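You operate a simulated robot arm through the tools that you are given. There is no shell and no other tool. Be economical: measure what you need, move in short steps, check, and stop when the job is done.

You run a simulated robot arm. Do the job below in one go: nothing can be reset, and whatever is moved stays where it is left.

Task
Press the key marked save on check balance two times.

Only the result counts: the job must be done as asked and must still hold three seconds after the hand-in. Knocking over, shifting, dropping, spilling or breaking anything else fails it.

Robot
A 7-joint arm with a two-finger parallel gripper, fixed in place. Base frame: the origin is at the foot of the arm, x ahead of it, y to its left, z up. Units: m, degrees, N and s.
With the tool pointing down near the work surface it reaches from about 0.22 to 0.6 m from the base axis. Its first joint turns from -66.0 to 66.0 degrees. Payload 2.5 kg.
The TCP is the grasp point between the finger pads, 0.023 m short of the fingertips. In the tool frame z runs along the fingers and y along their closing line. The gripper opens to 0.094 m. The fingers are 0.038 m wide and 0.01 m thick; the gripper's body (0.054 by 0.096 m) begins 0.039 m behind the TCP.
Orientation is that of the tool frame in the base frame, as a unit quaternion [x, y, z, w]. With the fingers straight down and closing along the base's y, the tool's x points along the base's -x, its y along +y and its z along -z.

Tools
- The arm moves only by the tool servo_tool. Its argument "deltas" is a list that holds one entry, the list of rows, each a list of 7 numbers: the shift along the tool's x, y, z in units of 20 mm (1.0 is 20 mm), then the turn, a rotation vector about the tool's x, y, z in units of 6 degrees (1.0 is 6 degrees), then the closure, from 0 (fully open) to 1 (shut). In form: [[[tx, ty, tz, ax, ay, az, gripper], ...]]. A call has 1 to 10 rows; each row shifts and turns the commanded pose from where the row before left it, along the tool's axes as they then stand. A call with a number of a shift or a turn outside -1 to 1 is refused whole. A row lasts 0.2 s, in which the tool goes at most 0.05 m and 8.6 degrees; a call with a longer step from one row to the next is refused whole, and so is a gripper value outside its range. A pose out of reach is approached as far as the arm can. The call stops where the force on the tool passes 40 N (or 10 N more than at its start, if that is more) or the arm is blocked; 0.2 s more then pass. The fingers move at their own pace (about 0.108 m/s each) and stop on an object; they squeeze with about 41 N. The grip force told is the motor's: it shows also when the fingers shut on nothing. Time passes only in rows, and 0.2 s behind the last, so rows that do not move let the fingers close. The reply holds the time, the measured pose of the TCP, the force on the tool along the base axes, the opening and the grip force, in the units named above and with some noise.
- Cameras (640 x 400 px; columns grow to the right, rows downward): "scene" is fixed at [0.1327, -0.4151, 0.5545]; the picture's right is [0.73, -0.69, 0.00], its down [-0.33, -0.34, -0.88] and it looks along [0.61, 0.64, -0.48] (base axes); focal length 325 px, centre (320, 200). "wrist" rides on the gripper at [-0.039, 0, -0.044] in the tool frame; the picture's right is [0.00, -1.00, 0.00], its down [0.97, 0.00, -0.24] and it looks along [0.24, 0.00, 0.97] (tool axes); focal length 218 px, centre (320, 200).
- camera(camera): a new picture of that camera. The clock stands still meanwhile.
- pixel_to_xyz(camera, pixels): for up to 12 pixels [column, row] of the newest picture of that camera ("zoom" is the newest enlarged one), the place [x, y, z] in the base frame of the surface seen there, good to about 0.003 m. The clock stands still meanwhile.
- zoom(camera, box): a new picture of the part [left, top, right, bottom] of that camera's present view, enlarged. The clock stands still meanwhile.
- finish_job(): hands the job in; it is judged then, once.

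Work in short steps. Measure before you move; look again where a grasp or a placing could have gone wrong, and mend it. You have 60 turns and 26 pictures in all, those below and enlarged ones among them. Open the gripper and draw the arm clear of the work before you hand the job in, unless the task says otherwise; then end with one line.

The tools are called after "Call:" as name(argument=value, ...) on one line, values as JSON. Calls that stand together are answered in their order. servo_tool: Moves the arm, as the interface text tells. Its arguments: {"type":"object","properties":{"deltas":{"type":"array"}},"required":["deltas"]} The other tools are called the same way: camera (camera) takes a picture; pixel_to_xyz (camera, pixels) gives the place of the surface under pixels of a picture; zoom (camera, box) takes an enlarged picture of a part of a camera's view; finish_job () hands the job in.

At the start:

```text
clock: 0.0
eef_pos: [0.4044, -0.1061, 0.3872]
ee_rot: [-0.001, 1.0, 0.0, 0.0]
contact_force: [0.4, -0.1, 0.7]
finger_gap: 0.0938
finger_force: 0.0
```

scene: 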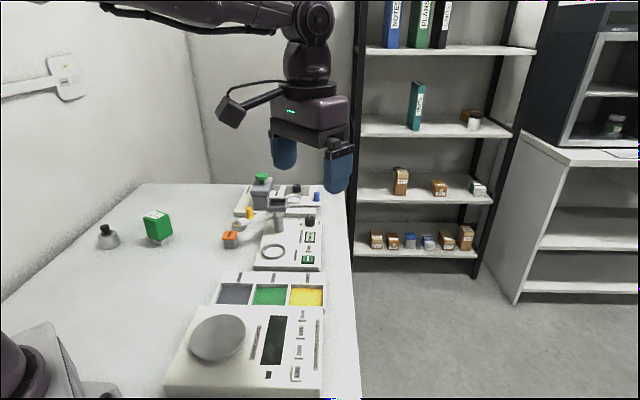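
wrist: 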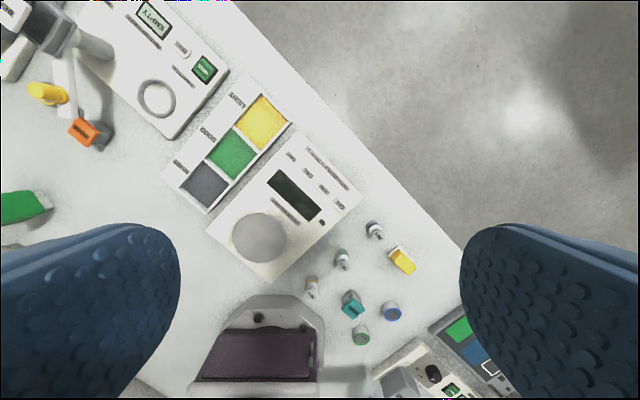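

The balance with a round pan and keys is near scene (250,350) and wrist (285,210). I zoom in on its labels in both views.

Call:
zoom(camera="scene", box=[160, 290, 340, 400])

Call:
zoom(camera="wrist", box=[200, 120, 380, 290])

```text
3.56 times, centred on (250, 345) of scene
```

zoom: 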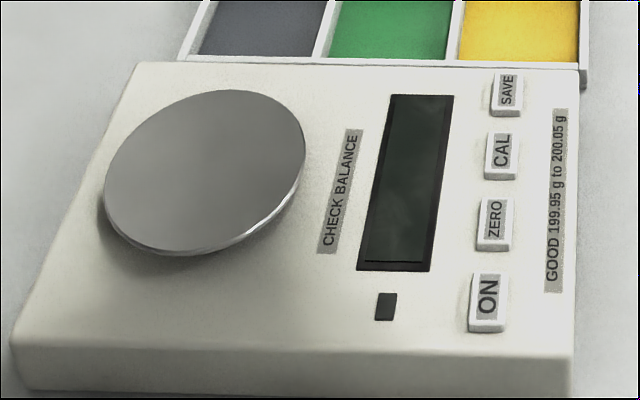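

```text
2.35 times, centred on (290, 205) of wrist
```

zoom: 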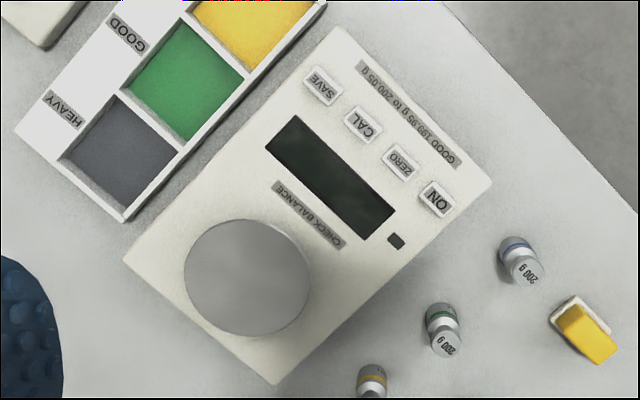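

SAVE is at wrist-zoom (323,85), with CAL at (363,125), ZERO at (400,161) and ON at (436,199). I measure these keys and the surfaces around them.

Call:
pixel_to_xyz(camera="zoom", pixels=[[323, 85], [363, 125], [400, 161], [436, 199], [345, 70], [300, 105], [345, 30], [490, 180], [247, 275], [285, 25], [190, 95], [340, 105]])

Call:
pixel_to_xyz(camera="scene", pixels=[[302, 316], [301, 333], [299, 353], [297, 373], [300, 290], [318, 310]])

```text
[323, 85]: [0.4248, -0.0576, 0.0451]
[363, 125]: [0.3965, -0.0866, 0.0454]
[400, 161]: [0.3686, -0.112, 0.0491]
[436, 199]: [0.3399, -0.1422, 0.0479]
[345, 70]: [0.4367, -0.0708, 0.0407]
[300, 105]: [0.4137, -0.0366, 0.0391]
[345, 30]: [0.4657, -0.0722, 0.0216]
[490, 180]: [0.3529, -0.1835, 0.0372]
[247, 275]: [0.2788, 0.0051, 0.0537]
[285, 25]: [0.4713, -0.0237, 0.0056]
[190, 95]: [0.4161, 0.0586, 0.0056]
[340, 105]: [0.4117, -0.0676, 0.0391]
```

```text
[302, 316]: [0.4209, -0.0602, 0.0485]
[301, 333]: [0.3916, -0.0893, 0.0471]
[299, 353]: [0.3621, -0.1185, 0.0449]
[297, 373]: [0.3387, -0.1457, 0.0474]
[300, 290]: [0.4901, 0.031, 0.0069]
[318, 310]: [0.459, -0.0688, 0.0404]
```

Both cameras put SAVE at about (0.423, -0.059), with its top near z 0.047. The key row runs at 45°, so I close the gripper, move over the key while still high, and turn 45° so the thin side of the fingers lies along the row.

Call:
servo_tool(deltas=[[[-0.31, 0.785, 0, 0, 0, 0, 1], [-0.31, 0.785, 0, 0, 0, 0, 1], [-0.31, 0.785, 0, 0, 0, 0, 1], [0, 0, 0, 0, 0, 1, 1], [0, 0, 0, 0, 0, 1, 1], [0, 0, 0, 0, 0, 1, 1], [0, 0, 0, 0, 0, 1, 1], [0, 0, 0, 0, 0, 1, 1], [0, 0, 0, 0, 0, 1, 1], [0, 0, 0, 0, 0, 1, 1]]])

Call:
servo_tool(deltas=[[[0, 0, 1, 0, 0, 0.5, 1], [0, 0, 1, 0, 0, 0, 1], [0, 0, 1, 0, 0, 0, 1], [0, 0, 1, 0, 0, 0, 1], [0, 0, 1, 0, 0, 0, 1], [0, 0, 1, 0, 0, 0, 1], [0, 0, 1, 0, 0, 0, 1], [0, 0, 1, 0, 0, 0, 1], [0, 0, 1, 0, 0, 0, 1], [0, 0, 1, 0, 0, 0, 1]]])

Call:
camera(camera="wrist")

```text
clock: 2.2
eef_pos: [0.4219, -0.0573, 0.3874]
ee_rot: [0.359, 0.933, 0.0, 0.0]
contact_force: [-0.4, 0.0, -0.8]
finger_gap: 0.0002
finger_force: 41.1
```

```text
clock: 4.4
eef_pos: [0.424, -0.0593, 0.1881]
ee_rot: [0.383, 0.924, 0.0, -0.001]
contact_force: [0.7, -0.4, -0.4]
finger_gap: 0.0001
finger_force: 40.9
```

```text
21 pictures are left
```

wrist: 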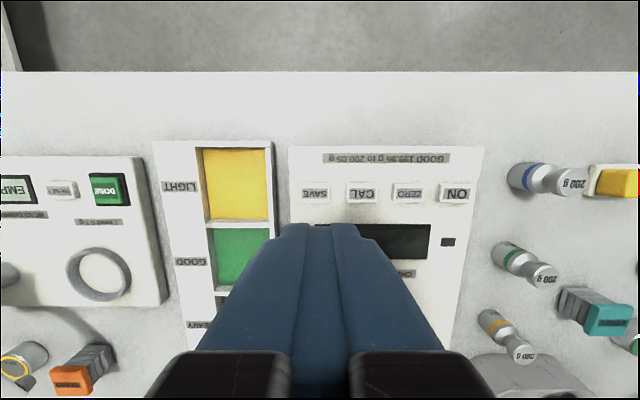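

The finger plane is square to the key row, and SAVE is at (316,194). I measure it again from this closer view.

Call:
pixel_to_xyz(camera="wrist", pixels=[[316, 189], [316, 194], [304, 194], [328, 194], [316, 199], [362, 194], [316, 176], [316, 212], [600, 100]])

Call:
zoom(camera="wrist", box=[270, 140, 400, 240])

```text
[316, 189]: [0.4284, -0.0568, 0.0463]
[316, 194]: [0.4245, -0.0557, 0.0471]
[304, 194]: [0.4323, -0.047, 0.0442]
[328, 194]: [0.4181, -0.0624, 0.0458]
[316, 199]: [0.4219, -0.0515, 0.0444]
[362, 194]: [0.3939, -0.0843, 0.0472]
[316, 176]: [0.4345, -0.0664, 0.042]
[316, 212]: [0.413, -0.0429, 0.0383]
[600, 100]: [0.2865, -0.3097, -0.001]
```

```text
4.00 times, centred on (335, 190) of wrist
```

zoom: 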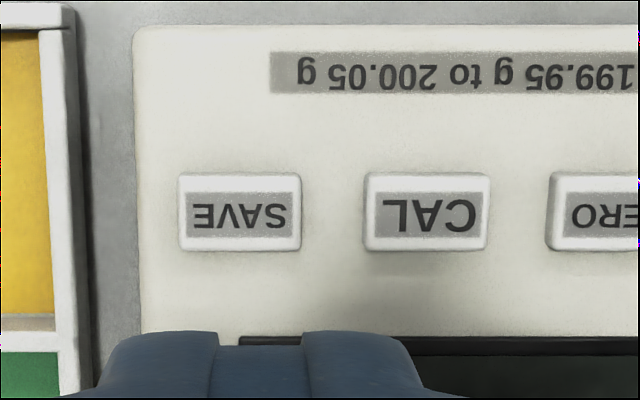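

The key centre is (0.425, -0.056), with its top at about 0.0465, so contact should come at TCP z of about 0.070. I correct by a few mm and go down to about 0.080.

Call:
servo_tool(deltas=[[[0.07, 0.14, 0.9, 0, 0, 0, 1], [0, 0, 0.9, 0, 0, 0, 1], [0, 0, 0.9, 0, 0, 0, 1], [0, 0, 0.9, 0, 0, 0, 1], [0, 0, 0.9, 0, 0, 0, 1], [0, 0, 0.9, 0, 0, 0, 1], [0, 0, 0, 0, 0, 0, 1]]])

Call:
zoom(camera="scene", box=[210, 270, 360, 380])

```text
clock: 6.0
eef_pos: [0.4247, -0.0537, 0.0807]
ee_rot: [0.383, 0.924, 0.0, 0.0]
contact_force: [-0.1, 0.0, 0.5]
finger_gap: 0.0
finger_force: 40.8
```

```text
3.64 times, centred on (285, 325) of scene
```

zoom: 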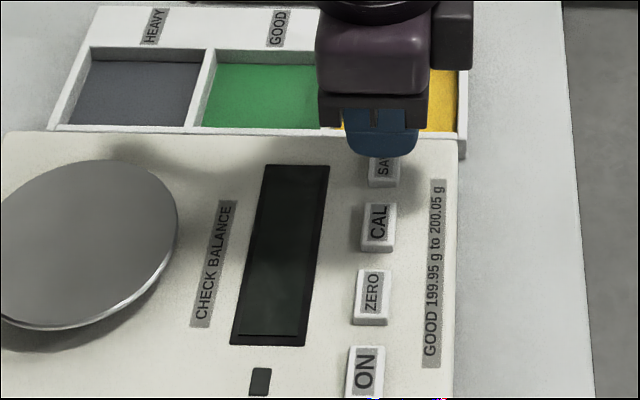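

The fingertips hang just above SAVE and clear of CAL. I lower in 1.5 mm steps and watch the force.

Call:
servo_tool(deltas=[[[0, 0, 0.1, 0, 0, 0, 1], [0, 0, 0.1, 0, 0, 0, 1], [0, 0, 0.1, 0, 0, 0, 1], [0, 0, 0.1, 0, 0, 0, 1], [0, 0, 0.075, 0, 0, 0, 1], [0, 0, 0, 0, 0, 0, 1]]])

```text
clock: 7.4
eef_pos: [0.4238, -0.0556, 0.07]
ee_rot: [0.382, 0.924, 0.0, 0.001]
contact_force: [-0.3, -0.6, 0.6]
finger_gap: 0.0
finger_force: 41.3
```

There is no contact yet at z 0.070, so I go on in 1 mm steps.

Call:
servo_tool(deltas=[[[0, 0, 0.05, 0, 0, 0, 1], [0, 0, 0.05, 0, 0, 0, 1], [0, 0, 0, 0, 0, 0, 1]]])

```text
clock: 8.2
eef_pos: [0.4245, -0.056, 0.0677]
ee_rot: [0.382, 0.924, -0.001, 0.0]
contact_force: [-0.1, 0.6, 1.9]
finger_gap: 0.0
finger_force: 41.1
```

The force of 1.9 N suggests first contact. I press 1 mm further.

Call:
servo_tool(deltas=[[[0, 0, 0.05, 0, 0, 0, 1], [0, 0, 0, 0, 0, 0, 1]]])

Call:
zoom(camera="scene", box=[210, 270, 360, 380])

```text
clock: 8.8
eef_pos: [0.4239, -0.0562, 0.0677]
ee_rot: [0.383, 0.924, 0.0, 0.0]
contact_force: [1.1, -0.3, 2.4]
finger_gap: 0.0001
finger_force: 41.0
```

```text
3.64 times, centred on (285, 325) of scene
```

zoom: 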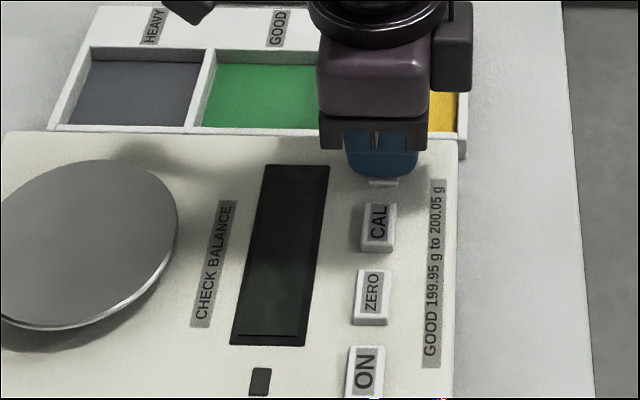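

The fingers are on SAVE and the force is slowly rising, about 2.4 N. I press 1 mm further to find the end of the travel.

Call:
servo_tool(deltas=[[[0, 0, 0.05, 0, 0, 0, 1], [0, 0, 0, 0, 0, 0, 1]]])

Call:
servo_tool(deltas=[[[0, 0, 0.05, 0, 0, 0, 1], [0, 0, 0, 0, 0, 0, 1]]])

```text
clock: 9.4
eef_pos: [0.4249, -0.055, 0.0654]
ee_rot: [0.382, 0.924, 0.0, 0.0]
contact_force: [-1.3, -1.4, 5.9]
finger_gap: 0.0001
finger_force: 41.1
```

```text
clock: 10.0
eef_pos: [0.4239, -0.0554, 0.0651]
ee_rot: [0.383, 0.924, 0.0, 0.001]
contact_force: [-0.2, -1.2, 6.7]
finger_gap: 0.0001
finger_force: 41.3
```

The force is now 6.7 N at z 0.065. I press another 1 mm to see whether the key has bottomed, and look at the balance.

Call:
servo_tool(deltas=[[[0, 0, 0.05, 0, 0, 0, 1], [0, 0, 0, 0, 0, 0, 1]]])

Call:
zoom(camera="scene", box=[210, 270, 360, 380])

```text
clock: 10.6
eef_pos: [0.4241, -0.0557, 0.0636]
ee_rot: [0.382, 0.924, 0.0, 0.001]
contact_force: [-0.7, -1.5, 10.6]
finger_gap: 0.0001
finger_force: 41.5
```

```text
3.64 times, centred on (285, 325) of scene
```

zoom: 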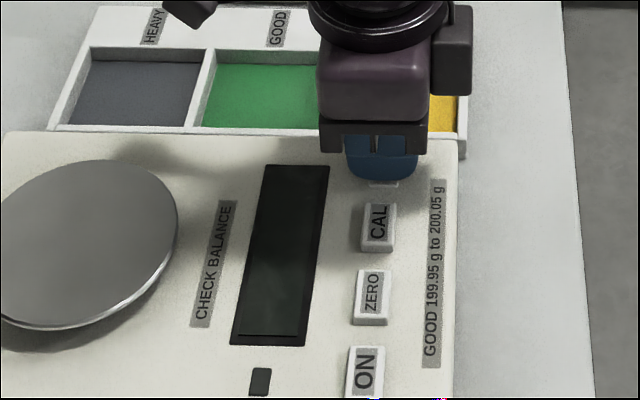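

The force is 10.6 N with the tip at about 0.041. One more millimetre will show whether there is a hard stop.

Call:
servo_tool(deltas=[[[0, 0, 0.05, 0, 0, 0, 1], [0, 0, 0, 0, 0, 0, 1]]])

```text
clock: 11.2
eef_pos: [0.4236, -0.0558, 0.0644]
ee_rot: [0.382, 0.924, 0.0, 0.001]
contact_force: [0.0, -2.3, 13.2]
finger_gap: 0.0
finger_force: 40.7
```

z has stalled at about 0.064 while the force rises steadily, so the key is bottomed and this is one full press. I release by lifting 14 mm and check that the key and balance are where they were.

Call:
servo_tool(deltas=[[[0, 0, -0.2, 0, 0, 0, 1], [0, 0, -0.25, 0, 0, 0, 1], [0, 0, -0.25, 0, 0, 0, 1], [0, 0, 0, 0, 0, 0, 1], [0, 0, 0, 0, 0, 0, 1]]])

Call:
zoom(camera="scene", box=[210, 270, 360, 380])

```text
clock: 12.4
eef_pos: [0.4239, -0.057, 0.0768]
ee_rot: [0.383, 0.924, 0.0, -0.001]
contact_force: [0.4, -0.3, 0.2]
finger_gap: 0.0001
finger_force: 41.0
```

```text
3.64 times, centred on (285, 325) of scene
```

zoom: 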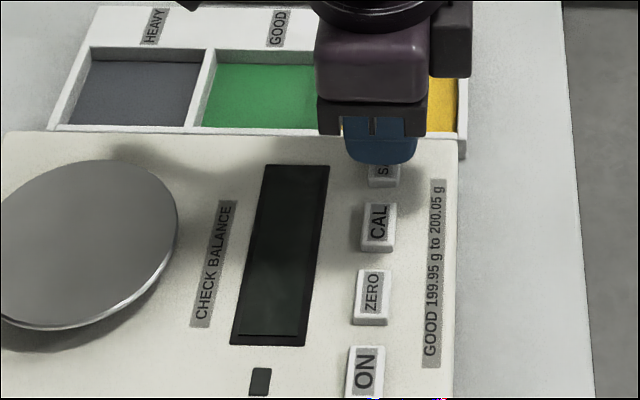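

The key is released and the balance has not shifted. I make the second press to the same depth and hold it briefly.

Call:
servo_tool(deltas=[[[0, 0, 0.25, 0, 0, 0, 1], [0, 0, 0.2, 0, 0, 0, 1], [0, 0, 0.1, 0, 0, 0, 1], [0, 0, 0.1, 0, 0, 0, 1], [0, 0, 0.05, 0, 0, 0, 1], [0, 0, 0, 0, 0, 0, 1], [0, 0, 0, 0, 0, 0, 1]]])

```text
clock: 14.0
eef_pos: [0.426, -0.0558, 0.063]
ee_rot: [0.383, 0.924, 0.0, 0.002]
contact_force: [0.5, -2.9, 11.8]
finger_gap: 0.0002
finger_force: 40.6
```

The second press reached the same depth and force, 11.8 N. I lift straight up well clear, then open the gripper.

Call:
servo_tool(deltas=[[[0, 0, -0.5, 0, 0, 0, 1], [0, 0, -1, 0, 0, 0, 1], [0, 0, -1, 0, 0, 0, 1], [0, 0, -1, 0, 0, 0, 1], [0, 0, -1, 0, 0, 0, 1], [0, 0, -1, 0, 0, 0, 1], [0, 0, -1, 0, 0, 0, 1], [0, 0, -1, 0, 0, 0, 0], [0, 0, -1, 0, 0, 0, 0], [0, 0, -1, 0, 0, 0, 0]]])

Call:
camera(camera="wrist")

Call:
zoom(camera="scene", box=[160, 290, 340, 400])

```text
clock: 16.2
eef_pos: [0.4232, -0.0569, 0.2535]
ee_rot: [0.383, 0.924, 0.0, 0.0]
contact_force: [0.0, 0.3, -0.3]
finger_gap: 0.0938
finger_force: 0.1
```

```text
15 pictures are left
```

wrist: 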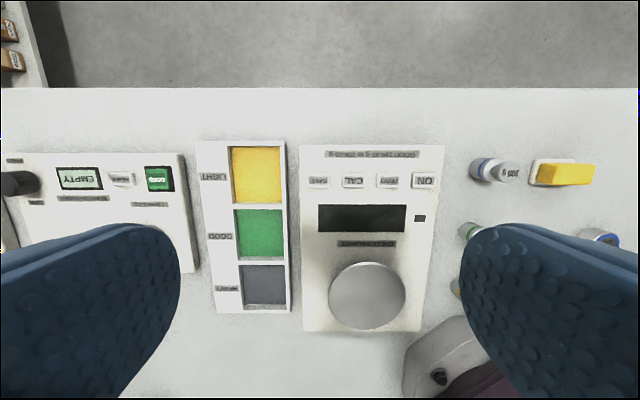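

```text
3.56 times, centred on (250, 345) of scene
```

zoom: 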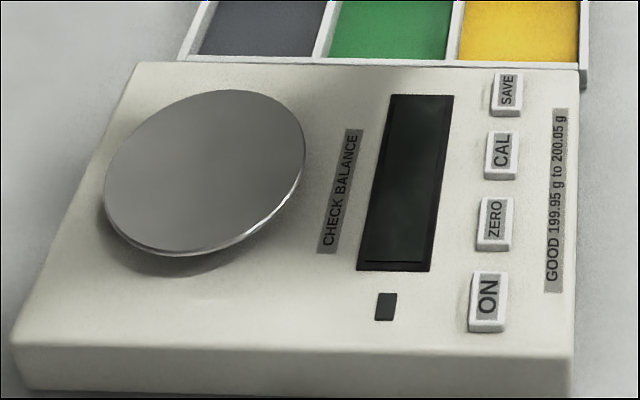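

The view matches the start: nothing has shifted, SAVE is back up, and the arm is clear with the gripper open. I hand in.

Call:
finish_job()

```text
The job is handed in.
```

I pressed SAVE on the check balance twice, bottoming the key both times and releasing it fully in between. The balance's display stayed dark throughout, so nothing on it confirmed that the presses registered. Nothing else moved.
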